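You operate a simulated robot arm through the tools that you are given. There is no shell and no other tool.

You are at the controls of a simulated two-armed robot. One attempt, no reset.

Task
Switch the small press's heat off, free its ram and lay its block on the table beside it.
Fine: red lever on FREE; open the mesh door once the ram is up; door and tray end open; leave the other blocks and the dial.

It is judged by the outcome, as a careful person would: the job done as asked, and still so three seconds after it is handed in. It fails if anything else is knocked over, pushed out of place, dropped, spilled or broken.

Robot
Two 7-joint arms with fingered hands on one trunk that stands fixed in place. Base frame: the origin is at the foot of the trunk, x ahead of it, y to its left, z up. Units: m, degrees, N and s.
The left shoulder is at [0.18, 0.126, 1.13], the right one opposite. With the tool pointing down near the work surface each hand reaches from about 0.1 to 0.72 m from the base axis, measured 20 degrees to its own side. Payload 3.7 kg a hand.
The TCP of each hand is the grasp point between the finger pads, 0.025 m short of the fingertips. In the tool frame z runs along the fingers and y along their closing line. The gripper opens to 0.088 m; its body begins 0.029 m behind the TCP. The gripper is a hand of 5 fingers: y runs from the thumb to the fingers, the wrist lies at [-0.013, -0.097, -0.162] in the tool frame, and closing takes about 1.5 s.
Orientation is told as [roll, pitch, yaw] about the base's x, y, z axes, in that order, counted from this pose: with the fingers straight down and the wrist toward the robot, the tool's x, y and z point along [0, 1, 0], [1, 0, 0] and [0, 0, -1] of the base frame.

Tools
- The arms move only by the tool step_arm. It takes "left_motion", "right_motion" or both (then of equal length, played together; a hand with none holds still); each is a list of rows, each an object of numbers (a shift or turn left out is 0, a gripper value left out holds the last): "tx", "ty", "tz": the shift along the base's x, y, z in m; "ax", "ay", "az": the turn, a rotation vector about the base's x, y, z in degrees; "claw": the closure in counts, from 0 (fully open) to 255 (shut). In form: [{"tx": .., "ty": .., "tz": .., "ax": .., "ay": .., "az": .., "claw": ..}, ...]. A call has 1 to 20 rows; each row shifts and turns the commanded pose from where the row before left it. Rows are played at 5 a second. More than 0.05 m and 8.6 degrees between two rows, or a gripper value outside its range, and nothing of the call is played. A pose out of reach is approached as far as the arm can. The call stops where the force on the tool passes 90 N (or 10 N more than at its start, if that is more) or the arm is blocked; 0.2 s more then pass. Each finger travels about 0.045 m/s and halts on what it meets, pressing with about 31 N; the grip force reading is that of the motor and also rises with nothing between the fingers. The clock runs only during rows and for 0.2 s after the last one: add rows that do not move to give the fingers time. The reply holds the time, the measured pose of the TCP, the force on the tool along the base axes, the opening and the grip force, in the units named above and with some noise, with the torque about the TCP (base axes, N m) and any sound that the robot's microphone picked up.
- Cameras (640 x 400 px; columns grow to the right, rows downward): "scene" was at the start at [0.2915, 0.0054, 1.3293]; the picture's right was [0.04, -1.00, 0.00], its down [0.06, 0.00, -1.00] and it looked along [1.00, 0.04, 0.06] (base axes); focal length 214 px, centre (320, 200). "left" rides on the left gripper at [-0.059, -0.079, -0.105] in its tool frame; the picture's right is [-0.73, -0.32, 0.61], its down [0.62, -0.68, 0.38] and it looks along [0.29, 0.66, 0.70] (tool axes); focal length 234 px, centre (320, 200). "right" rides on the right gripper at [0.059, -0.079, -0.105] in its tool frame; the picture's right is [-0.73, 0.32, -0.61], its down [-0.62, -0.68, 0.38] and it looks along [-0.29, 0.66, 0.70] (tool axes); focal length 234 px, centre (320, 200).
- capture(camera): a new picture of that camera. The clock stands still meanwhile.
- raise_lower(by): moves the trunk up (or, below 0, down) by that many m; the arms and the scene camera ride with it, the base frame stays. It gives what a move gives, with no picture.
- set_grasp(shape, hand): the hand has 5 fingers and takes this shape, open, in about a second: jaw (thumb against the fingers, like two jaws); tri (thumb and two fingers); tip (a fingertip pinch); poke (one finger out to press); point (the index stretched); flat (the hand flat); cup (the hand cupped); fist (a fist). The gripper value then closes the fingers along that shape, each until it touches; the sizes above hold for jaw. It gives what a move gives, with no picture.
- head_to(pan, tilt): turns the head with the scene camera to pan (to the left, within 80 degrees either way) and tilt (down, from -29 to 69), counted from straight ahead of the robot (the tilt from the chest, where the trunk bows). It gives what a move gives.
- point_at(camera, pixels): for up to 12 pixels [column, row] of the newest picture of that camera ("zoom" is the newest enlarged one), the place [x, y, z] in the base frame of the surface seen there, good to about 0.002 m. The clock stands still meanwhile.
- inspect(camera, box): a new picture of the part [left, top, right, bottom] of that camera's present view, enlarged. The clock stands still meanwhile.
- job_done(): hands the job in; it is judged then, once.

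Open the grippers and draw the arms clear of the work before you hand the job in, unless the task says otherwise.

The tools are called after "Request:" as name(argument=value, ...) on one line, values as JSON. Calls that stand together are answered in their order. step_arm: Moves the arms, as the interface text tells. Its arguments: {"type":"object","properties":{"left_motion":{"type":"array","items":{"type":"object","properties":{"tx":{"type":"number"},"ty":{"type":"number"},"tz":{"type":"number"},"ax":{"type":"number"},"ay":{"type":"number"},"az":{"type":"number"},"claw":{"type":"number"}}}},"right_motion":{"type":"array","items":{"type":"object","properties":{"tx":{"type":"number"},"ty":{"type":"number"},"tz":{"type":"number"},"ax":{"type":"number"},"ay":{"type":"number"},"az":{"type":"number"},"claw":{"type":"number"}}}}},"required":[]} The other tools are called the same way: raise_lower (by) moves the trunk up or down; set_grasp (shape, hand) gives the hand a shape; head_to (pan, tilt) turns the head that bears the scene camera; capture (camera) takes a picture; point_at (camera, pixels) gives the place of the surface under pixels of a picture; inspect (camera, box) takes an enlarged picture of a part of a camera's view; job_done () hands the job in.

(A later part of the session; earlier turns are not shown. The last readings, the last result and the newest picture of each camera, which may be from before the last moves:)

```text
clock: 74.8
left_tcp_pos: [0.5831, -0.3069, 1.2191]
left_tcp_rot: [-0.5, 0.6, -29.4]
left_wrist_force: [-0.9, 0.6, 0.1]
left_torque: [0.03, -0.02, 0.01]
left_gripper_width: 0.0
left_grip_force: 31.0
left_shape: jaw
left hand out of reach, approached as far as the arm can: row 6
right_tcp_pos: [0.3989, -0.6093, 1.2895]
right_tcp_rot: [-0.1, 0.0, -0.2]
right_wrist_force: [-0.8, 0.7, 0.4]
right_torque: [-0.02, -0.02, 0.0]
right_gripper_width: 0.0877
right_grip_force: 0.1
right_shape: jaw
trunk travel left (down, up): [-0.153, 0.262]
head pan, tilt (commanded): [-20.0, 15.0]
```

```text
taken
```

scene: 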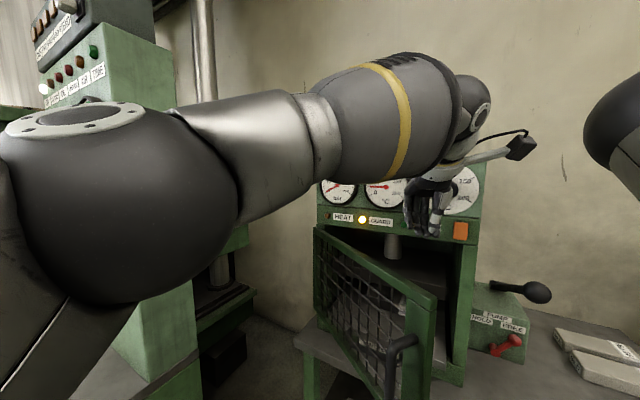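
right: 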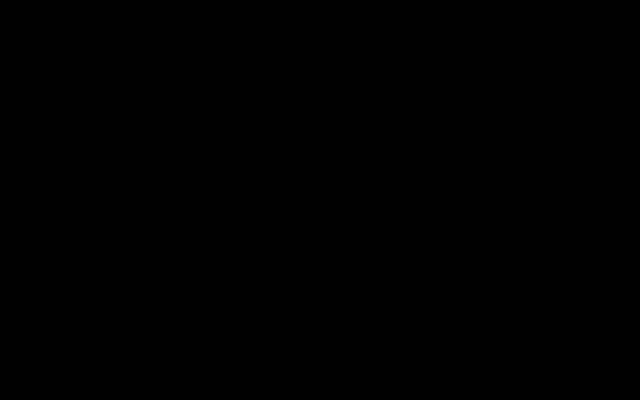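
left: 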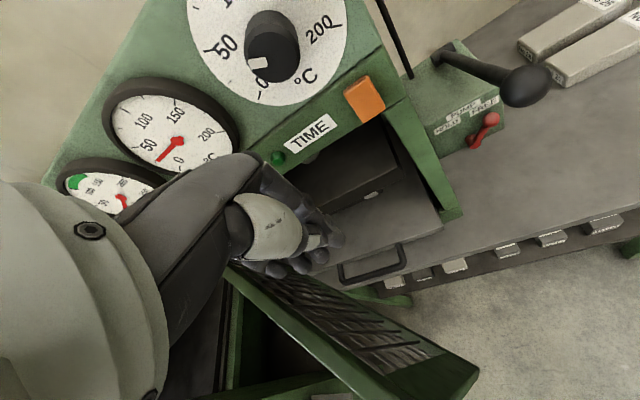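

The left hand is inside the door at (0.583,-0.307,1.219), with the fingers right of the door's inner face. I lower it so the fingers reach beside the upper part of the door.

Request:
step_arm(left_motion=[{"tz": -0.03}, {"tz": -0.03}, {"tz": -0.03}, {"tz": -0.03}, {"tz": -0.02}, {}])

Request:
capture(camera="scene")

Request:
capture(camera="left")

```text
clock: 76.2
left_tcp_pos: [0.58, -0.3056, 1.0826]
left_tcp_rot: [-0.2, 0.0, -29.6]
left_wrist_force: [0.3, 0.3, -0.5]
left_torque: [0.03, -0.03, -0.01]
left_gripper_width: 0.0001
left_grip_force: 31.1
left_shape: jaw
right_tcp_pos: [0.3983, -0.6086, 1.2909]
right_tcp_rot: [0.0, -0.1, 0.0]
right_wrist_force: [0.3, -0.5, -0.4]
right_torque: [0.01, 0.02, -0.02]
right_gripper_width: 0.0874
right_grip_force: 0.0
right_shape: jaw
trunk travel left (down, up): [-0.153, 0.262]
head pan, tilt (commanded): [-20.0, 15.0]
```

```text
taken
```

scene: 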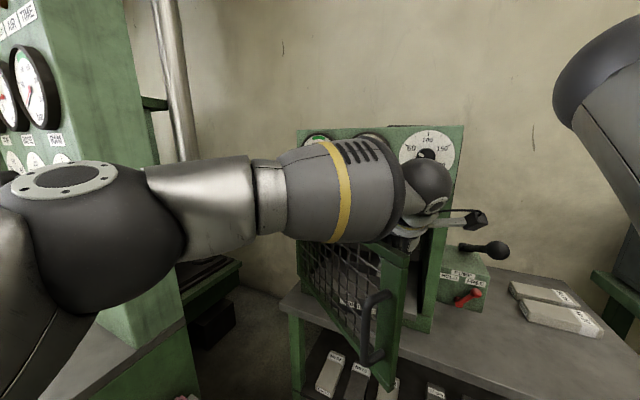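

```text
taken
```

left: 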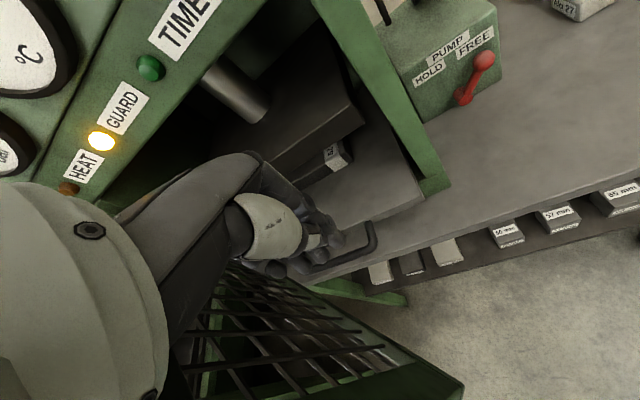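

The hand is inside at z=1.083, and the left forearm passes above the door's top rim. I measure its height over the rim before pushing.

Request:
point_at(camera="scene", pixels=[[80, 180], [200, 200], [200, 240], [270, 230], [340, 235], [380, 235], [330, 160], [400, 200], [405, 250], [300, 200], [240, 160]])

```text
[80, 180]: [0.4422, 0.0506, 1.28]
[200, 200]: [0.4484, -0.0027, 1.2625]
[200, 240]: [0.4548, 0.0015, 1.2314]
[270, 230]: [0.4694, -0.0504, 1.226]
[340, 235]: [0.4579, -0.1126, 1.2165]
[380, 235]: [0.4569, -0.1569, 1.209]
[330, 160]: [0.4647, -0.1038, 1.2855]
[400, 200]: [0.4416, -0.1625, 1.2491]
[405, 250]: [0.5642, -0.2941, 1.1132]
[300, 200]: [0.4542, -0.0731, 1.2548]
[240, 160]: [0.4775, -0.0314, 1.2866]
```

The forearm stays about 5 cm above the door rim. I push the door from inside with the hand's outer side, following an arc around the hinge.

Request:
step_arm(left_motion=[{"tx": -0.006, "ty": 0.0215}, {"tx": -0.006, "ty": 0.0215}, {"tx": -0.006, "ty": 0.0215}, {"tx": -0.0016, "ty": 0.0185}, {"tx": -0.0016, "ty": 0.0185}, {"tx": -0.0016, "ty": 0.0185}, {}])

Request:
capture(camera="scene")

Request:
capture(camera="left")

```text
clock: 77.8
left_tcp_pos: [0.5572, -0.1876, 1.082]
left_tcp_rot: [-0.1, 0.1, -29.6]
left_wrist_force: [0.7, -1.0, -0.6]
left_torque: [0.02, -0.02, -0.01]
left_gripper_width: 0.0
left_grip_force: 31.0
left_shape: jaw
right_tcp_pos: [0.3984, -0.6095, 1.2896]
right_tcp_rot: [0.0, -0.1, -0.2]
right_wrist_force: [0.7, 0.8, -0.1]
right_torque: [-0.01, 0.01, -0.03]
right_gripper_width: 0.0875
right_grip_force: 0.1
right_shape: jaw
trunk travel left (down, up): [-0.153, 0.262]
head pan, tilt (commanded): [-20.0, 15.0]
```

```text
taken
```

scene: 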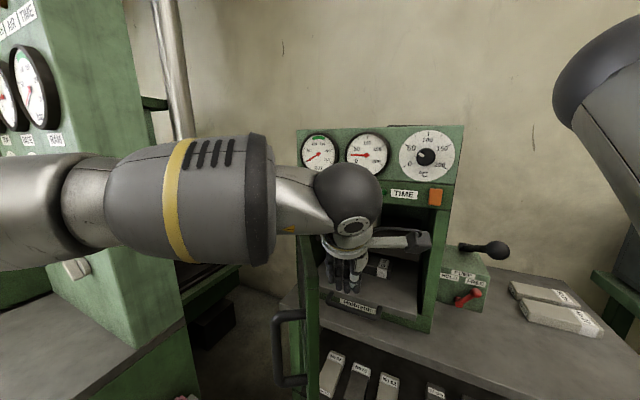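

```text
taken
```

left: 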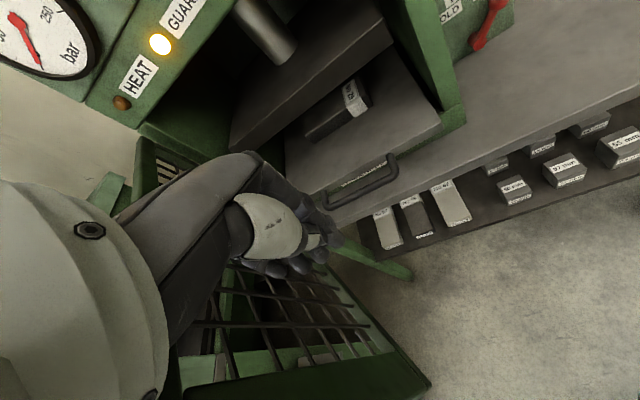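

The door is swinging well, at roughly 60° now with hardly any force. I continue along the arc.

Request:
step_arm(left_motion=[{"tx": 0.0016, "ty": 0.0185}, {"tx": 0.0016, "ty": 0.0185}, {"tx": 0.0016, "ty": 0.0185}, {"tx": 0.0048, "ty": 0.018}, {"tx": 0.0048, "ty": 0.018}, {"tx": 0.0048, "ty": 0.018}, {}])

Request:
capture(camera="scene")

Request:
capture(camera="left")

```text
clock: 79.4
left_tcp_pos: [0.5779, -0.0766, 1.0822]
left_tcp_rot: [-0.2, 0.0, -29.6]
left_wrist_force: [-0.4, -0.1, 0.5]
left_torque: [-0.01, 0.04, 0.01]
left_gripper_width: 0.0
left_grip_force: 31.2
left_shape: jaw
right_tcp_pos: [0.4006, -0.6092, 1.2896]
right_tcp_rot: [0.0, 0.0, -0.1]
right_wrist_force: [-0.3, -1.0, -0.5]
right_torque: [0.0, 0.04, -0.03]
right_gripper_width: 0.0876
right_grip_force: 0.1
right_shape: jaw
trunk travel left (down, up): [-0.153, 0.262]
head pan, tilt (commanded): [-20.0, 15.0]
```

```text
taken
```

scene: 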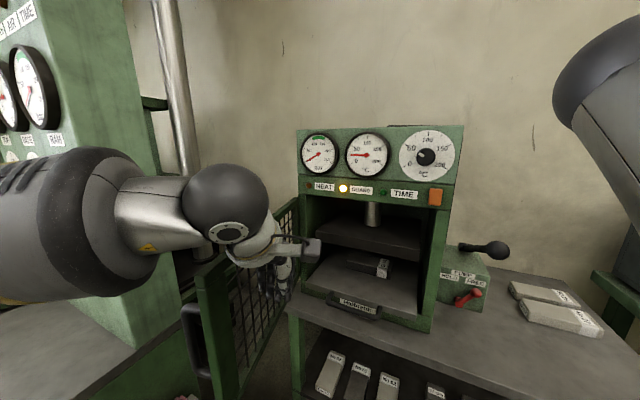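

```text
taken
```

left: 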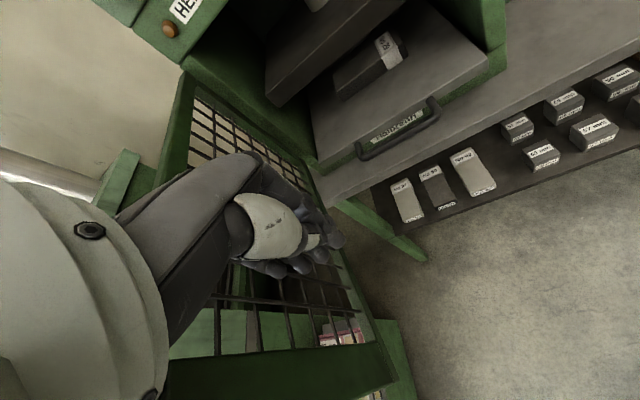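

The door is at about 80°. I push a little more to open it past 90°, keeping well away from the big machine.

Request:
step_arm(left_motion=[{"tx": 0.0075, "ty": 0.017}, {"tx": 0.0075, "ty": 0.017}, {"tx": 0.008, "ty": 0.0165}, {}])

Request:
capture(camera="scene")

Request:
point_at(camera="scene", pixels=[[297, 205], [293, 215], [280, 225], [200, 330], [190, 340], [240, 370], [260, 340], [185, 315]])

```text
clock: 80.4
left_tcp_pos: [0.6, -0.0267, 1.084]
left_tcp_rot: [-0.1, 0.2, -29.5]
left_wrist_force: [-0.1, -0.2, -0.3]
left_torque: [-0.02, 0.01, 0.02]
left_gripper_width: 0.0
left_grip_force: 31.1
left_shape: jaw
right_tcp_pos: [0.3987, -0.6081, 1.2902]
right_tcp_rot: [0.0, -0.1, 0.0]
right_wrist_force: [-0.4, -0.9, -0.3]
right_torque: [-0.02, 0.03, 0.0]
right_gripper_width: 0.0876
right_grip_force: 0.1
right_shape: jaw
trunk travel left (down, up): [-0.153, 0.262]
head pan, tilt (commanded): [-20.0, 15.0]
```

```text
taken
```

scene: 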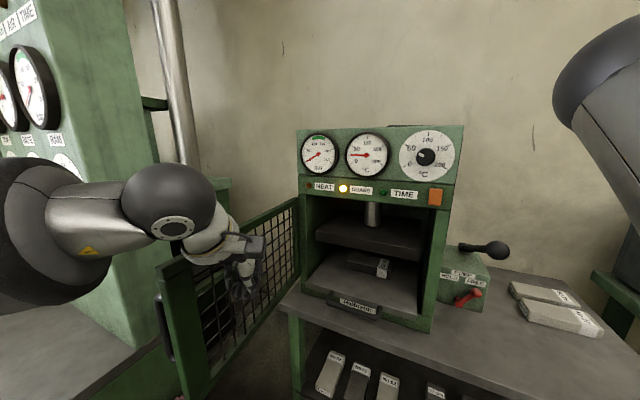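

```text
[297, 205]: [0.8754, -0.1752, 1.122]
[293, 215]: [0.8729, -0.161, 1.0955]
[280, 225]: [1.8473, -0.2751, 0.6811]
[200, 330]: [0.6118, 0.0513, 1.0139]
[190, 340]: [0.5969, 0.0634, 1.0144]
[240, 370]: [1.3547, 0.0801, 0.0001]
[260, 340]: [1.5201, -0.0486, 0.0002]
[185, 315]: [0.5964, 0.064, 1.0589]
```

The door's edge is at (0.597,0.064), about 86° open. I push it on to just under 100°.

Request:
step_arm(left_motion=[{"tx": 0.0092, "ty": 0.015}, {"tx": 0.0095, "ty": 0.0145}, {"tx": 0.01, "ty": 0.014}, {"tx": 0.0102, "ty": 0.0138}, {}])

Request:
capture(camera="scene")

Request:
point_at(camera="scene", pixels=[[200, 330], [190, 340], [185, 315], [170, 330], [180, 300], [40, 200], [120, 200], [60, 270], [10, 230]])

```text
clock: 81.6
left_tcp_pos: [0.6402, 0.0307, 1.0855]
left_tcp_rot: [-0.2, -0.1, -29.6]
left_wrist_force: [1.6, 0.3, 0.2]
left_torque: [0.02, -0.01, -0.02]
left_gripper_width: 0.0
left_grip_force: 31.5
left_shape: jaw
right_tcp_pos: [0.3981, -0.6095, 1.29]
right_tcp_rot: [0.0, -0.1, 0.0]
right_wrist_force: [0.1, -0.4, -1.0]
right_torque: [0.03, -0.02, 0.0]
right_gripper_width: 0.0875
right_grip_force: 0.1
right_shape: jaw
trunk travel left (down, up): [-0.153, 0.262]
head pan, tilt (commanded): [-20.0, 15.0]
```

```text
taken
```

scene: 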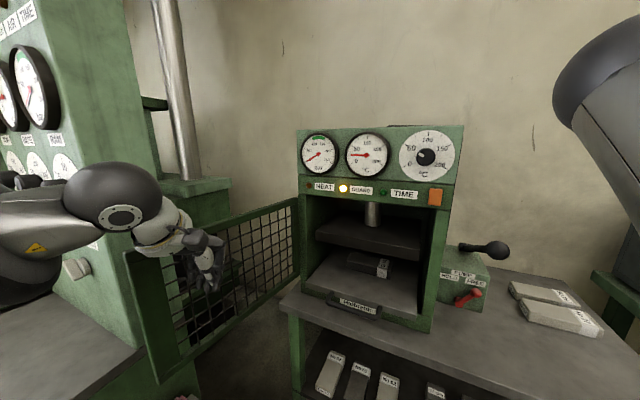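

```text
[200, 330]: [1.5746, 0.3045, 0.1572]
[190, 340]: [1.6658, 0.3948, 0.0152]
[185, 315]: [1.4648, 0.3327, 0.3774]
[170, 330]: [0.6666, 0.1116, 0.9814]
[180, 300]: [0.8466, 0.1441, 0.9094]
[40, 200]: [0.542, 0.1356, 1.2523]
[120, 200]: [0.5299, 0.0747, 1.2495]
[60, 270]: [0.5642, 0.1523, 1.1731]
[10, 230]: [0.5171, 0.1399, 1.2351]
```

The door stands at about 98° open. I move the left hand off the door, opening space, and zoom on the tray handle to plan the pull.

Request:
step_arm(left_motion=[{"tx": -0.01, "ty": -0.03}, {"tx": -0.01, "ty": -0.03, "tz": 0.01}, {"ty": -0.03, "az": -5, "tz": 0.01}, {"ty": -0.03, "az": -5}, {"az": -5.5}, {}])

Request:
head_to(pan=-25, tilt=28)

Request:
capture(camera="scene")

Request:
capture(camera="left")

```text
clock: 83.0
left_tcp_pos: [0.6183, -0.0892, 1.104]
left_tcp_rot: [-0.1, 0.0, -45.2]
left_wrist_force: [-0.4, -0.2, 0.3]
left_torque: [-0.01, -0.02, -0.03]
left_gripper_width: 0.0002
left_grip_force: 31.2
left_shape: jaw
right_tcp_pos: [0.3984, -0.6093, 1.2906]
right_tcp_rot: [0.1, -0.1, -0.1]
right_wrist_force: [0.1, 0.6, -0.3]
right_torque: [-0.04, 0.0, 0.0]
right_gripper_width: 0.0877
right_grip_force: 0.0
right_shape: jaw
trunk travel left (down, up): [-0.153, 0.262]
head pan, tilt (commanded): [-20.0, 15.0]
```

```text
clock: 83.8
left_tcp_pos: [0.6189, -0.0882, 1.104]
left_tcp_rot: [-0.1, 0.1, -45.1]
left_wrist_force: [-0.3, 0.7, 0.1]
left_torque: [0.02, -0.01, -0.01]
left_gripper_width: 0.0
left_grip_force: 31.3
left_shape: jaw
right_tcp_pos: [0.3987, -0.6073, 1.2905]
right_tcp_rot: [0.0, 0.0, -0.2]
right_wrist_force: [0.5, 0.2, 0.3]
right_torque: [0.01, -0.02, 0.01]
right_gripper_width: 0.0876
right_grip_force: 0.1
right_shape: jaw
trunk travel left (down, up): [-0.153, 0.262]
head pan, tilt (commanded): [-25.0, 28.0]
```

```text
taken
```

scene: 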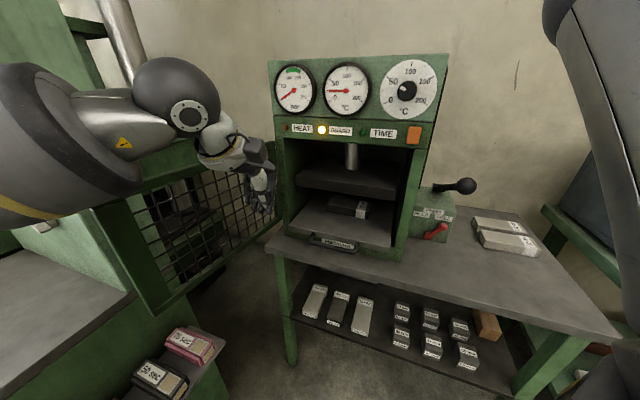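

```text
taken
```

left: 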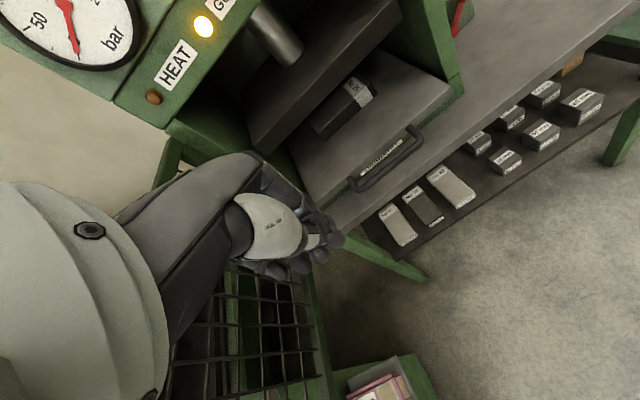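

Both views show the tray handle well (scene [335,243], left camera [388,165]). I zoom in and measure bar, tray front and block.

Request:
inspect(camera="scene", box=[280, 180, 408, 260])

Request:
point_at(camera="zoom", pixels=[[195, 310], [160, 290], [175, 308], [375, 325], [380, 350], [280, 335], [100, 255], [560, 320], [380, 295], [250, 120], [430, 130], [400, 180]])

Request:
inspect(camera="left", box=[300, 60, 460, 210])

Request:
point_at(camera="zoom", pixels=[[240, 330], [330, 290], [430, 250], [440, 195], [230, 300], [300, 280], [400, 220], [130, 180], [180, 110], [260, 90], [250, 120], [160, 220]])

```text
5.00 times, centred on (344, 220) of scene
```

zoom: 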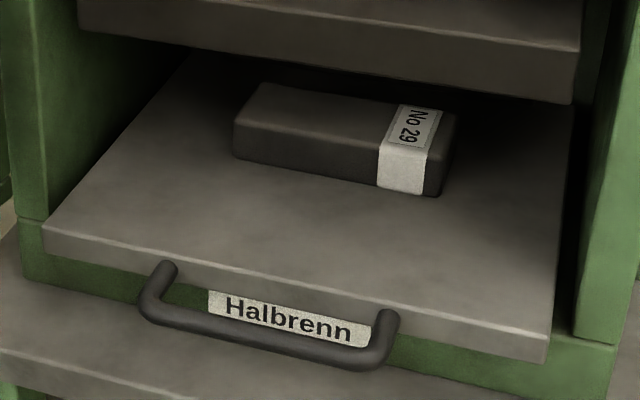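

```text
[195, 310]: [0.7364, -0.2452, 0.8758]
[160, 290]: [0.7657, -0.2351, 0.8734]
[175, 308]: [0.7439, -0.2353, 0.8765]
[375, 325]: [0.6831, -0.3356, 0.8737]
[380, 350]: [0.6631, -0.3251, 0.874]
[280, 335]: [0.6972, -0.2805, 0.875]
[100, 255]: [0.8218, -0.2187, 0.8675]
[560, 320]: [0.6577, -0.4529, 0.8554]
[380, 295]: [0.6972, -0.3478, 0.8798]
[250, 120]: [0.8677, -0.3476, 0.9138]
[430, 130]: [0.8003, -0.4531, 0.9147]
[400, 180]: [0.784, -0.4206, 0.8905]
```

```text
2.67 times, centred on (380, 135) of left
```

zoom: 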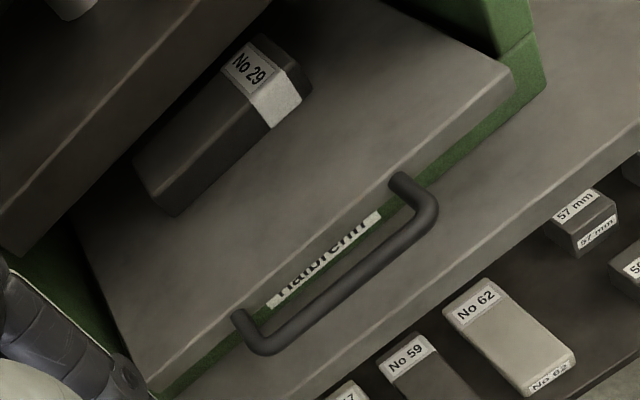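

```text
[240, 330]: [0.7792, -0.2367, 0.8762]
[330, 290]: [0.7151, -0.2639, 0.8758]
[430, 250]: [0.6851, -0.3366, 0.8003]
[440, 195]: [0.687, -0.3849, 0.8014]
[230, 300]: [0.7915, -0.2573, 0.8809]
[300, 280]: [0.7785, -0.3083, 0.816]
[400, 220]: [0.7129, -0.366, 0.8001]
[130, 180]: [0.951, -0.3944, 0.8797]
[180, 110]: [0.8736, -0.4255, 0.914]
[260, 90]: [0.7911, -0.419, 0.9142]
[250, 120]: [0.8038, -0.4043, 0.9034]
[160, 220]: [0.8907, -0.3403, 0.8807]
```

The tray handle bar runs at n≈-0.692, z≈0.869, with a 3.6 cm gap to the tray front; the block is about 7 cm wide. I bring the left hand above the bar, half open, at yaw -45.

Request:
step_arm(left_motion=[{"tx": 0.0121, "ty": -0.0332, "tz": -0.015, "claw": 150}, {"tx": 0.0121, "ty": -0.0332, "tz": -0.02}, {"tx": 0.0121, "ty": -0.0332, "tz": -0.025}, {"tx": 0.0121, "ty": -0.0332, "tz": -0.025}, {"tx": 0.0121, "ty": -0.0332, "tz": -0.025}, {"tx": 0.0121, "ty": -0.0332, "tz": -0.02}, {}, {}])

Request:
capture(camera="scene")

Request:
capture(camera="left")

```text
clock: 85.5
left_tcp_pos: [0.6919, -0.2881, 0.9721]
left_tcp_rot: [-0.1, -0.1, -45.0]
left_wrist_force: [-0.7, 0.5, -0.8]
left_torque: [0.01, 0.0, -0.02]
left_gripper_width: 0.0362
left_grip_force: 0.1
left_shape: jaw
right_tcp_pos: [0.4001, -0.6101, 1.289]
right_tcp_rot: [0.0, 0.0, 0.0]
right_wrist_force: [1.1, -0.8, 1.0]
right_torque: [0.01, -0.04, 0.05]
right_gripper_width: 0.0877
right_grip_force: 0.1
right_shape: jaw
trunk travel left (down, up): [-0.153, 0.262]
head pan, tilt (commanded): [-25.0, 28.0]
```

```text
taken
```

scene: 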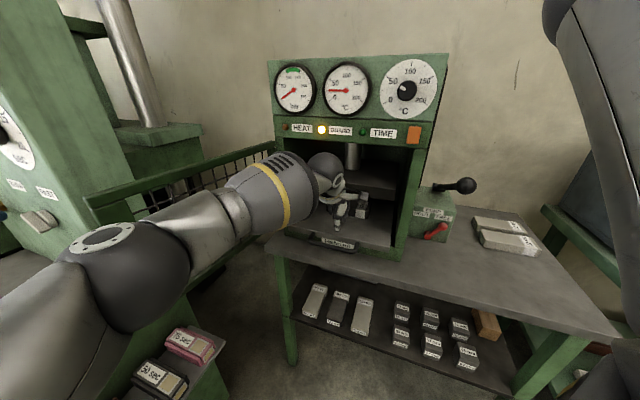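

```text
taken
```

left: 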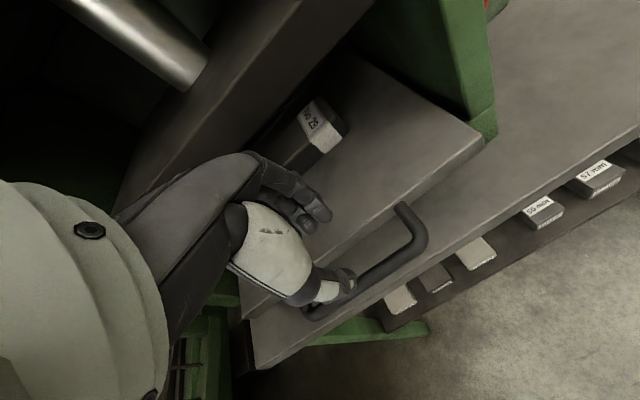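

The hand is over the handle. I zoom in with the left camera and measure the fingertips relative to the bar.

Request:
inspect(camera="left", box=[230, 140, 450, 340])

Request:
point_at(camera="left", pixels=[[325, 215], [330, 210], [308, 228], [348, 282], [340, 295], [390, 268], [418, 230], [330, 312], [300, 235], [270, 175]])

Request:
inspect(camera="scene", box=[290, 160, 386, 260])

```text
2.00 times, centred on (340, 240) of left
```

zoom: 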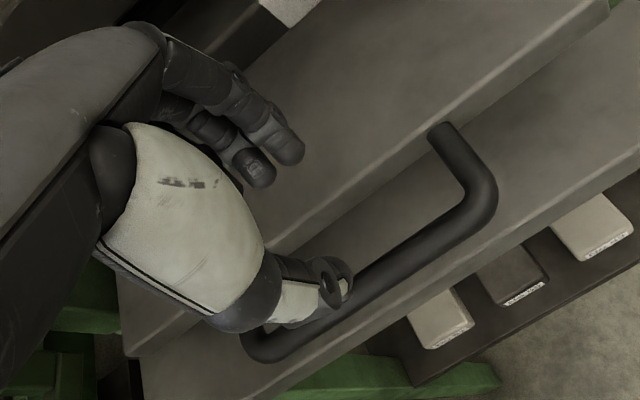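

```text
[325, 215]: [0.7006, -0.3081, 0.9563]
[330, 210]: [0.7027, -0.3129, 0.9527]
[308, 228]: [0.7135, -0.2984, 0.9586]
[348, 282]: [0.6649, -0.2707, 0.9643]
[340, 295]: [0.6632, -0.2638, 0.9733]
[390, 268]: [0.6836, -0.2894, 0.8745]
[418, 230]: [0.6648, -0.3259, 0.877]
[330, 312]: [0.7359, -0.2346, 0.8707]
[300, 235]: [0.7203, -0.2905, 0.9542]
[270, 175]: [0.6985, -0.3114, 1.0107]
```

```text
4.00 times, centred on (338, 210) of scene
```

zoom: 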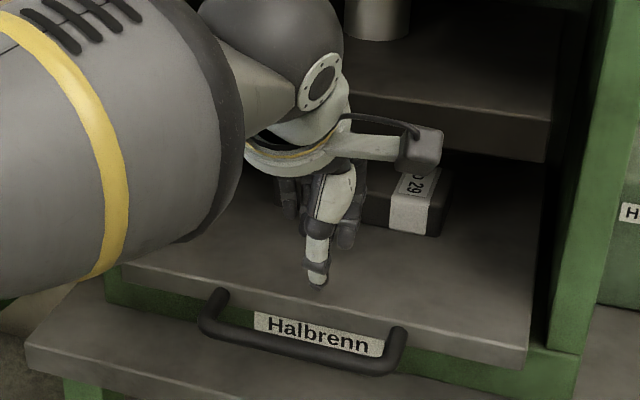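

The fingers sit at n≈-0.72 over the gap and within the handle's legs; I shift 5 mm outward to centre them, then lower to just above the bar and check.

Request:
step_arm(left_motion=[{"tx": -0.0035, "ty": 0.0035, "tz": -0.02}, {"tz": -0.02}, {"tz": -0.015}, {}])

Request:
inspect(camera="left", box=[230, 140, 450, 340])

Request:
point_at(camera="zoom", pixels=[[295, 150], [260, 170], [345, 280], [320, 300], [240, 180], [390, 240], [440, 180], [330, 200]])

Request:
inspect(camera="scene", box=[290, 160, 386, 260])

```text
clock: 86.5
left_tcp_pos: [0.6876, -0.2842, 0.918]
left_tcp_rot: [-0.1, 0.0, -45.0]
left_wrist_force: [0.5, 0.1, -0.3]
left_torque: [0.0, 0.0, -0.01]
left_gripper_width: 0.0359
left_grip_force: 0.0
left_shape: jaw
right_tcp_pos: [0.3979, -0.6082, 1.2901]
right_tcp_rot: [-0.1, 0.0, -0.1]
right_wrist_force: [0.6, -1.1, -0.5]
right_torque: [0.0, 0.02, 0.0]
right_gripper_width: 0.0877
right_grip_force: 0.0
right_shape: jaw
trunk travel left (down, up): [-0.153, 0.262]
head pan, tilt (commanded): [-25.0, 28.0]
```

```text
2.00 times, centred on (340, 240) of left
```

zoom: 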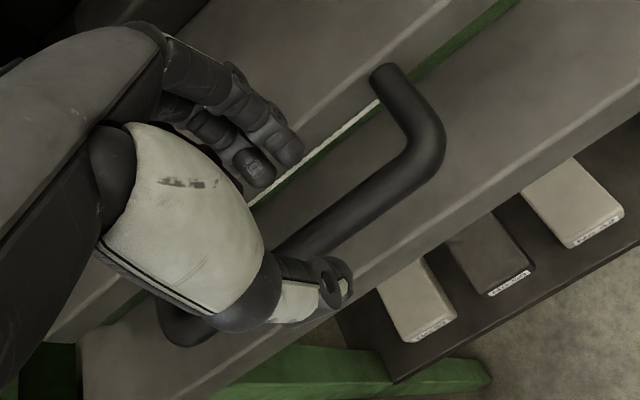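

```text
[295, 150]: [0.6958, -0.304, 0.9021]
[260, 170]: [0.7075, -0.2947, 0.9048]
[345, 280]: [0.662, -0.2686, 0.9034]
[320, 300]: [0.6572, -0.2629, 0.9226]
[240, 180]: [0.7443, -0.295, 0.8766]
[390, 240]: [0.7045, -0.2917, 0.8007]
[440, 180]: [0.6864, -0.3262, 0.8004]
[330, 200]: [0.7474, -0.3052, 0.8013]
```

```text
4.00 times, centred on (338, 210) of scene
```

zoom: 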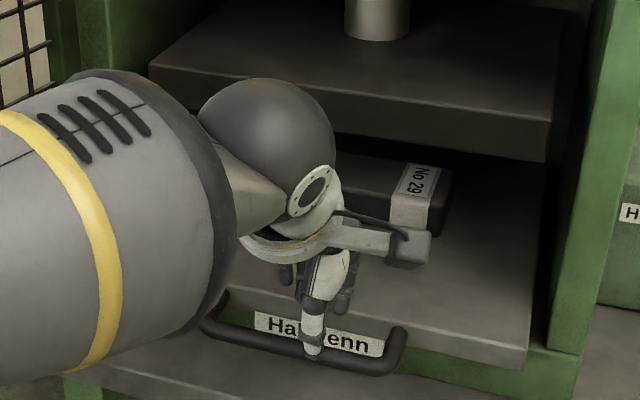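

The pad-side of the fingers is at n≈-0.708, about 8 mm behind the bar, with about 1 cm to the tray front. I lower the fingers down behind the bar.

Request:
step_arm(left_motion=[{"tz": -0.012}, {"tz": -0.012}, {"tz": -0.012}, {"tz": -0.01}, {}])

Request:
inspect(camera="left", box=[230, 140, 450, 340])

Request:
inspect(camera="scene", box=[290, 180, 386, 260])

```text
clock: 87.8
left_tcp_pos: [0.6873, -0.2846, 0.8743]
left_tcp_rot: [-0.1, 0.1, -45.1]
left_wrist_force: [-3.1, 3.6, 3.5]
left_torque: [-0.15, -0.17, 0.07]
left_gripper_width: 0.0351
left_grip_force: 0.1
left_shape: jaw
right_tcp_pos: [0.3982, -0.608, 1.2918]
right_tcp_rot: [0.0, -0.1, 0.0]
right_wrist_force: [0.7, 0.3, -0.3]
right_torque: [-0.02, 0.01, 0.04]
right_gripper_width: 0.088
right_grip_force: 0.0
right_shape: jaw
trunk travel left (down, up): [-0.153, 0.262]
head pan, tilt (commanded): [-25.0, 28.0]
```

```text
2.00 times, centred on (340, 240) of left
```

zoom: 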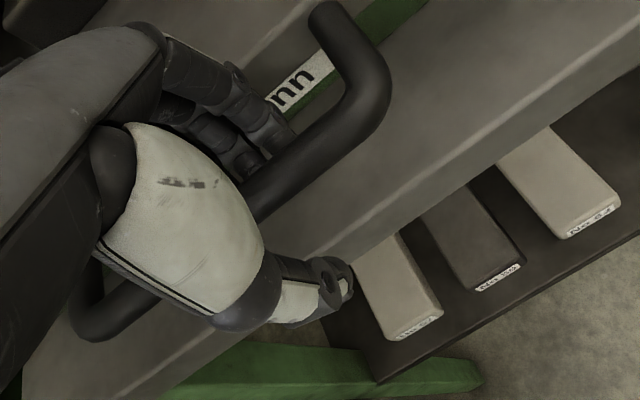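

```text
5.00 times, centred on (338, 220) of scene
```

zoom: 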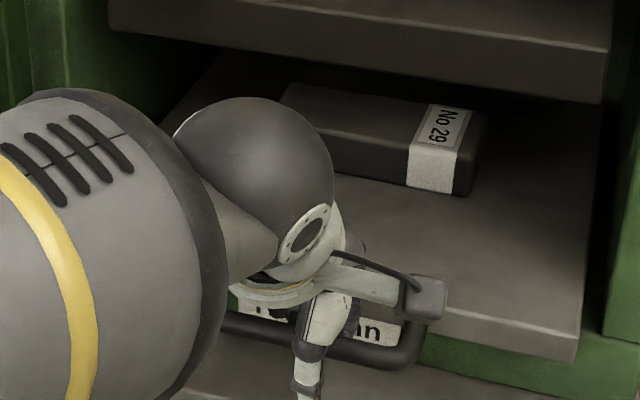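

The fingers are behind the bar (slight 5 N contact with the tray front). I close the hand on the bar.

Request:
step_arm(left_motion=[{"claw": 200}, {"claw": 255}, {}, {}, {}, {}])

Request:
inspect(camera="left", box=[230, 140, 450, 340])

```text
clock: 89.2
left_tcp_pos: [0.6894, -0.2856, 0.8699]
left_tcp_rot: [-0.2, 0.2, -45.1]
left_wrist_force: [-4.2, 0.9, -10.5]
left_torque: [-0.01, 0.03, -0.16]
left_gripper_width: 0.0
left_grip_force: 30.6
left_shape: jaw
right_tcp_pos: [0.3993, -0.6092, 1.2887]
right_tcp_rot: [0.1, 0.0, -0.1]
right_wrist_force: [-0.1, -0.6, 0.3]
right_torque: [0.02, -0.01, 0.02]
right_gripper_width: 0.0874
right_grip_force: 0.1
right_shape: jaw
trunk travel left (down, up): [-0.153, 0.262]
head pan, tilt (commanded): [-25.0, 28.0]
```

```text
2.00 times, centred on (340, 240) of left
```

zoom: 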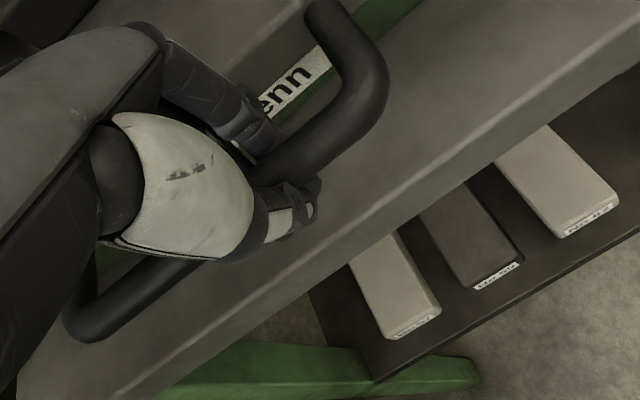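

The bar is caged by the fingers. I pull the tray straight out along the press normal, first about 6 cm, watching the force.

Request:
step_arm(left_motion=[{"tx": -0.0085, "ty": 0.0085}, {"tx": -0.0085, "ty": 0.0085}, {"tx": -0.0085, "ty": 0.0085}, {"tx": -0.0085, "ty": 0.0085}, {"tx": -0.0085, "ty": 0.0085}, {}])

Request:
capture(camera="scene")

Request:
capture(camera="left")

```text
clock: 90.5
left_tcp_pos: [0.6485, -0.243, 0.8713]
left_tcp_rot: [-0.2, 0.3, -45.1]
left_wrist_force: [0.4, -2.0, -19.7]
left_torque: [-0.02, 0.12, -0.14]
left_gripper_width: 0.0001
left_grip_force: 31.0
left_shape: jaw
right_tcp_pos: [0.4007, -0.6096, 1.2894]
right_tcp_rot: [0.1, 0.0, -0.1]
right_wrist_force: [0.7, -0.1, -0.1]
right_torque: [0.0, 0.01, 0.0]
right_gripper_width: 0.0877
right_grip_force: 0.1
right_shape: jaw
trunk travel left (down, up): [-0.153, 0.262]
head pan, tilt (commanded): [-25.0, 28.0]
```

```text
taken
```

scene: 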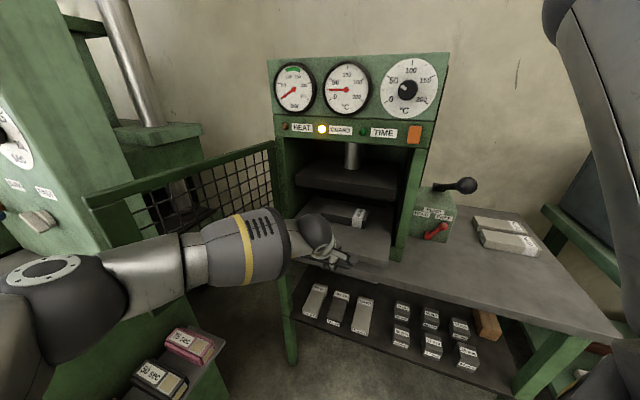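

```text
taken
```

left: 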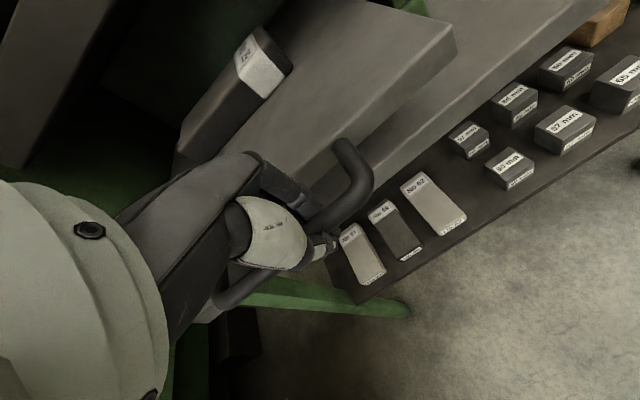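

The tray slides out with the block on it; there's a 20 N downward load, so I lower the hand a few mm while continuing the pull.

Request:
step_arm(left_motion=[{"tz": -0.002}, {"tx": -0.0085, "ty": 0.0085, "tz": -0.001}, {"tx": -0.0085, "ty": 0.0085}, {"tx": -0.0085, "ty": 0.0085}, {"tx": -0.0085, "ty": 0.0085}, {"tx": -0.0085, "ty": 0.0085}, {}])

Request:
capture(camera="scene")

```text
clock: 92.2
left_tcp_pos: [0.6029, -0.1998, 0.8694]
left_tcp_rot: [-0.1, 0.0, -45.1]
left_wrist_force: [4.1, -0.4, -2.6]
left_torque: [-0.02, -0.01, -0.13]
left_gripper_width: 0.0001
left_grip_force: 31.5
left_shape: jaw
right_tcp_pos: [0.3995, -0.6093, 1.2902]
right_tcp_rot: [0.0, 0.0, -0.2]
right_wrist_force: [0.3, 0.0, -0.3]
right_torque: [-0.01, -0.02, 0.01]
right_gripper_width: 0.0878
right_grip_force: 0.0
right_shape: jaw
trunk travel left (down, up): [-0.153, 0.262]
head pan, tilt (commanded): [-25.0, 28.0]
```

```text
taken
```

scene: 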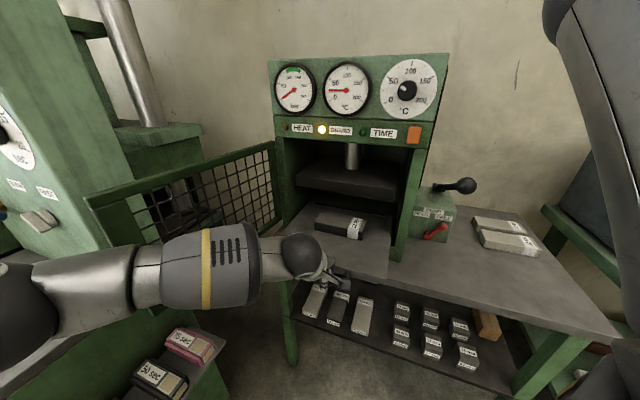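

The tray is out 12 cm with low force. I pull about 7 cm more.

Request:
step_arm(left_motion=[{"tx": -0.0085, "ty": 0.0085}, {"tx": -0.0085, "ty": 0.0085}, {"tx": -0.0085, "ty": 0.0085}, {"tx": -0.0085, "ty": 0.0085}, {"tx": -0.0085, "ty": 0.0085}, {"tx": -0.0085, "ty": 0.0085}, {}])

Request:
capture(camera="scene")

Request:
capture(camera="left")

```text
clock: 93.8
left_tcp_pos: [0.5511, -0.1495, 0.8679]
left_tcp_rot: [-0.2, 0.2, -45.1]
left_wrist_force: [3.4, 0.9, -3.4]
left_torque: [0.01, -0.04, -0.1]
left_gripper_width: 0.0
left_grip_force: 31.1
left_shape: jaw
right_tcp_pos: [0.3989, -0.6078, 1.2901]
right_tcp_rot: [0.1, 0.0, 0.0]
right_wrist_force: [0.3, 0.0, -0.9]
right_torque: [0.0, -0.01, 0.01]
right_gripper_width: 0.0878
right_grip_force: 0.0
right_shape: jaw
trunk travel left (down, up): [-0.153, 0.262]
head pan, tilt (commanded): [-25.0, 28.0]
```

```text
taken
```

scene: 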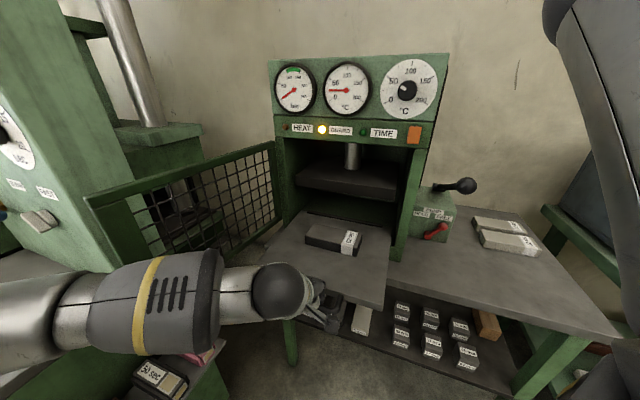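

```text
taken
```

left: 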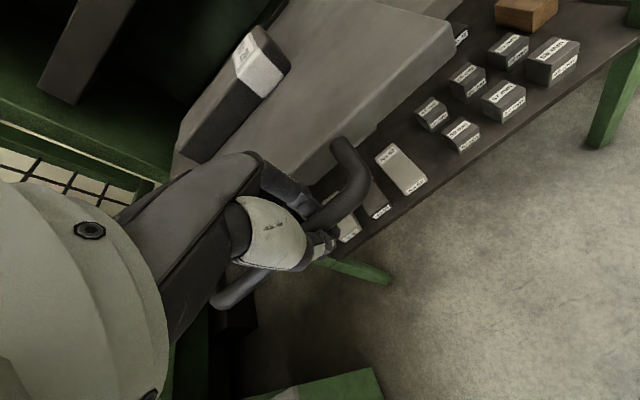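

The tray is out about 20 cm and the block is clear of the press front. I open the left hand to the same half-open width as on entry and lift it straight off the handle.

Request:
step_arm(left_motion=[{"claw": 150}, {}, {}, {}, {}, {"tz": 0.01}, {"tz": 0.015}, {"tz": 0.02}, {"tz": 0.02}, {}])

Request:
capture(camera="scene")

Request:
capture(camera="left")

```text
clock: 96.0
left_tcp_pos: [0.552, -0.1492, 0.936]
left_tcp_rot: [-0.1, 0.1, -45.2]
left_wrist_force: [-0.7, -0.3, -0.5]
left_torque: [-0.02, -0.01, 0.04]
left_gripper_width: 0.0357
left_grip_force: 0.1
left_shape: jaw
right_tcp_pos: [0.3992, -0.6094, 1.2906]
right_tcp_rot: [-0.1, 0.0, -0.1]
right_wrist_force: [-0.2, 1.1, -1.2]
right_torque: [0.0, 0.0, -0.01]
right_gripper_width: 0.0875
right_grip_force: 0.0
right_shape: jaw
trunk travel left (down, up): [-0.153, 0.262]
head pan, tilt (commanded): [-25.0, 28.0]
```

```text
taken
```

scene: 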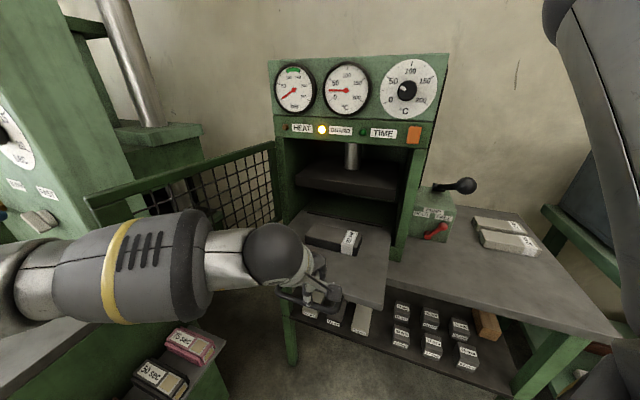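

```text
taken
```

left: 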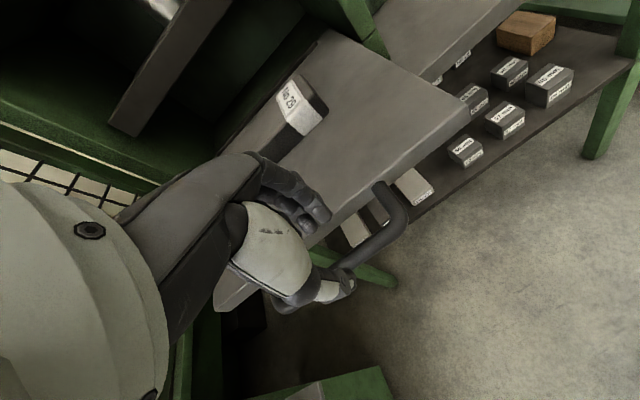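

The tray stays out with the block on it, and the left hand is free. I lift the left hand and withdraw it to the left, clear of the door.

Request:
step_arm(left_motion=[{"tz": 0.03, "tx": -0.005, "ty": 0.005}, {"tz": 0.04, "tx": -0.01, "ty": 0.01}, {"tz": 0.04, "ty": 0.02}, {"tz": 0.04, "ty": 0.03}, {"tz": 0.04, "ty": 0.03, "az": 5}, {"tz": 0.03, "ty": 0.035, "az": 8}, {"tz": 0.02, "ty": 0.04, "az": 8}, {"ty": 0.04, "az": 8}, {"ty": 0.04, "az": 8}, {"ty": 0.04, "az": 8}, {"ty": 0.04}, {}])

Request:
capture(camera="scene")

```text
clock: 98.5
left_tcp_pos: [0.5379, 0.1804, 1.1737]
left_tcp_rot: [0.0, 0.1, -0.2]
left_wrist_force: [0.1, -1.0, -0.8]
left_torque: [0.03, 0.0, 0.0]
left_gripper_width: 0.0361
left_grip_force: 0.1
left_shape: jaw
right_tcp_pos: [0.3998, -0.6088, 1.2909]
right_tcp_rot: [0.0, -0.1, -0.1]
right_wrist_force: [0.3, 0.5, -0.4]
right_torque: [0.02, 0.0, 0.01]
right_gripper_width: 0.0877
right_grip_force: 0.3
right_shape: jaw
trunk travel left (down, up): [-0.153, 0.262]
head pan, tilt (commanded): [-25.0, 28.0]
```

```text
taken
```

scene: 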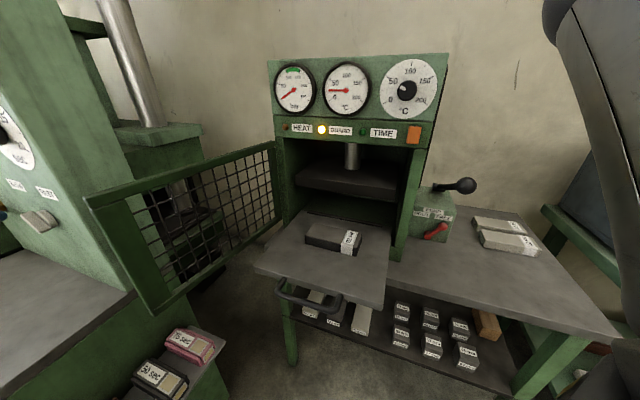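

Now there's a clear view: door open, tray out, block No 29 at [334,237]. I zoom and measure the block and the free table area.

Request:
inspect(camera="scene", box=[270, 205, 398, 285])

Request:
point_at(camera="zoom", pixels=[[180, 115], [205, 80], [330, 100], [450, 135], [435, 160], [320, 140], [185, 145], [300, 180], [410, 215], [350, 240], [455, 170], [250, 95]])

Request:
inspect(camera="scene", box=[400, 180, 624, 340])

Request:
point_at(camera="zoom", pixels=[[235, 130], [385, 215], [395, 180], [215, 125], [60, 180], [140, 215], [200, 280], [300, 300], [40, 240], [600, 440]])

```text
5.00 times, centred on (334, 245) of scene
```

zoom: 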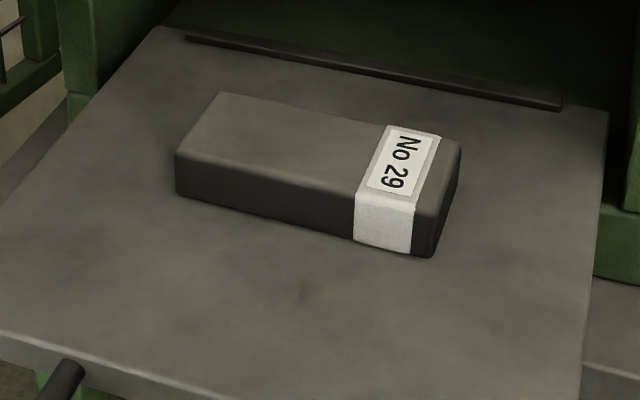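

```text
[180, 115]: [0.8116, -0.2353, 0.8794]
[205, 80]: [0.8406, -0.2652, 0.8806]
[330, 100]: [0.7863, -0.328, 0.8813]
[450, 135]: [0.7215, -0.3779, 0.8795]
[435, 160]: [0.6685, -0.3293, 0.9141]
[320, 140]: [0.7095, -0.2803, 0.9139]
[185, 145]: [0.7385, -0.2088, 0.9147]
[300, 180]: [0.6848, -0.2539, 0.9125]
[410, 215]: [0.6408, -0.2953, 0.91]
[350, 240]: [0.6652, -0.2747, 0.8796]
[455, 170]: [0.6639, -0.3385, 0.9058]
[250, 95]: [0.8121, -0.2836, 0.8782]
```

```text
2.50 times, centred on (512, 260) of scene
```

zoom: 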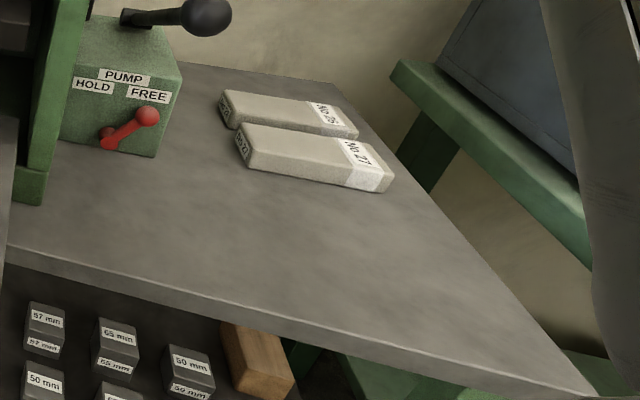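

```text
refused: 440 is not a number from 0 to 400
```

I repeat the table measurement with valid pixels and get the block's corner points.

Request:
point_at(camera="zoom", pixels=[[235, 130], [385, 180], [375, 188], [222, 120], [60, 180], [140, 215], [200, 280], [300, 300], [40, 230], [560, 380], [170, 150], [330, 90]])

Request:
inspect(camera="scene", box=[294, 215, 374, 265])

Request:
point_at(camera="zoom", pixels=[[95, 175], [100, 165], [160, 85], [165, 90], [330, 115], [440, 140], [535, 150], [530, 165], [500, 245], [380, 225], [200, 185], [520, 200]])

```text
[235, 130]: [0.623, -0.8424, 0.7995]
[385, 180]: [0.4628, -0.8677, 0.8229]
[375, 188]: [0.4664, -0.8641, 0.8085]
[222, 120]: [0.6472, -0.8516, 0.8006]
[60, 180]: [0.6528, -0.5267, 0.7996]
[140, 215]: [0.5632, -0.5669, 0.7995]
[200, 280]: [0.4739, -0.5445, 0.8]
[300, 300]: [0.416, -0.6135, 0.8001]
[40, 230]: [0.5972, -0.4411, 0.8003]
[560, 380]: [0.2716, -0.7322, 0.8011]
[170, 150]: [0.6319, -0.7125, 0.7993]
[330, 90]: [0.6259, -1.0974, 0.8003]
```

```text
8.00 times, centred on (334, 240) of scene
```

zoom: 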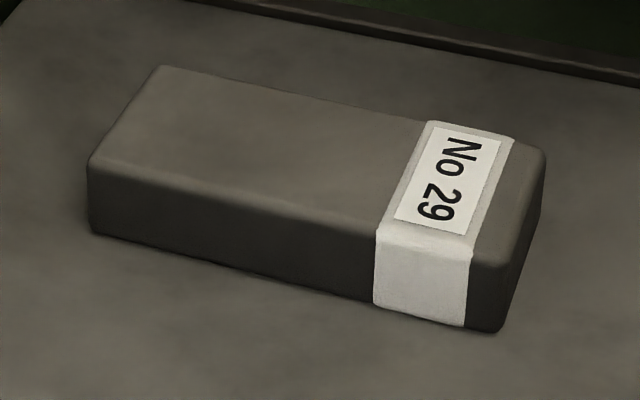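

```text
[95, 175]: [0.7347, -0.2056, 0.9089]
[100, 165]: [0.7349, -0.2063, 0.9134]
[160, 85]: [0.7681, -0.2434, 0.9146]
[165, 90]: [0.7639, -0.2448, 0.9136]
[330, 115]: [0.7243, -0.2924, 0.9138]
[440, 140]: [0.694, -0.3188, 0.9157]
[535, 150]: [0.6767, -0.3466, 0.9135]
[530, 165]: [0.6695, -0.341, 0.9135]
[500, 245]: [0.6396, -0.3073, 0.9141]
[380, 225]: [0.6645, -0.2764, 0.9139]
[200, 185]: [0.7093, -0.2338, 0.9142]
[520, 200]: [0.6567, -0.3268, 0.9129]
```

The block's centre is at about (0.704,-0.274), 6.3 cm wide, 14.6 cm long, top z 0.914; free table lies right of the pump at u≈0.13, n≈-0.79. I bring the open right hand toward the tray from the front, turning to yaw -45.

Request:
step_arm(right_motion=[{"tx": 0.02, "ty": 0.032, "tz": -0.008, "az": -4, "claw": 0}, {"tx": 0.02, "ty": 0.032, "tz": -0.008, "az": -4}, {"tx": 0.02, "ty": 0.032, "tz": -0.008, "az": -4}, {"tx": 0.02, "ty": 0.032, "tz": -0.008, "az": -4}, {"tx": 0.02, "ty": 0.032, "tz": -0.008, "az": -4}, {}])

Request:
capture(camera="scene")

```text
clock: 100.0
left_tcp_pos: [0.5376, 0.1817, 1.174]
left_tcp_rot: [-0.1, 0.0, -0.2]
left_wrist_force: [-0.3, 0.1, 0.3]
left_torque: [-0.03, -0.02, -0.02]
left_gripper_width: 0.0359
left_grip_force: 0.1
left_shape: jaw
right_tcp_pos: [0.4968, -0.4482, 1.2499]
right_tcp_rot: [0.0, -0.1, -20.1]
right_wrist_force: [0.2, 0.1, 0.1]
right_torque: [-0.01, -0.03, -0.01]
right_gripper_width: 0.0877
right_grip_force: 0.0
right_shape: jaw
trunk travel left (down, up): [-0.153, 0.262]
head pan, tilt (commanded): [-25.0, 28.0]
```

```text
taken
```

scene: 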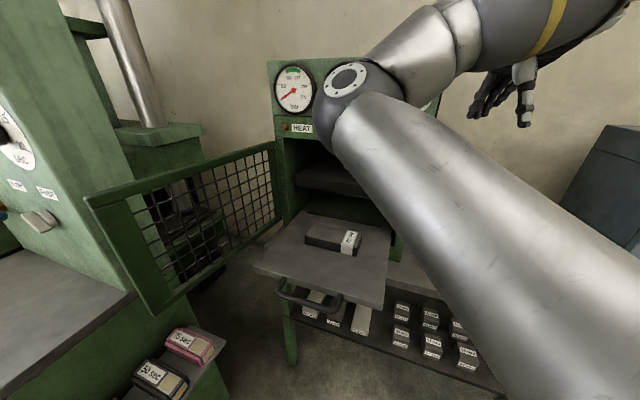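

The right elbow is up and inward in view. I check its location before continuing.

Request:
point_at(camera="scene", pixels=[[345, 80], [340, 130], [420, 50], [430, 180], [500, 260], [540, 30], [500, 90]])

Request:
capture(camera="right")

```text
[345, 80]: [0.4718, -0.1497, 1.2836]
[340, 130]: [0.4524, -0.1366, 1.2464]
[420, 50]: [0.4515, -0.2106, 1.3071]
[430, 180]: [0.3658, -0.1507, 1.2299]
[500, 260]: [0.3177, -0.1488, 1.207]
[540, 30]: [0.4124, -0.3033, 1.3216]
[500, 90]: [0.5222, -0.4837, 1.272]
```

```text
taken
```

right: 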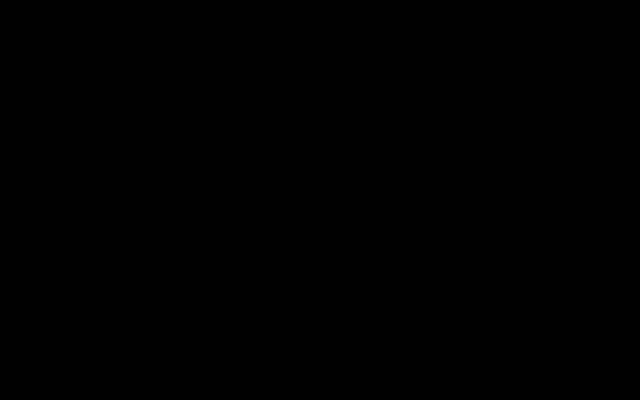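

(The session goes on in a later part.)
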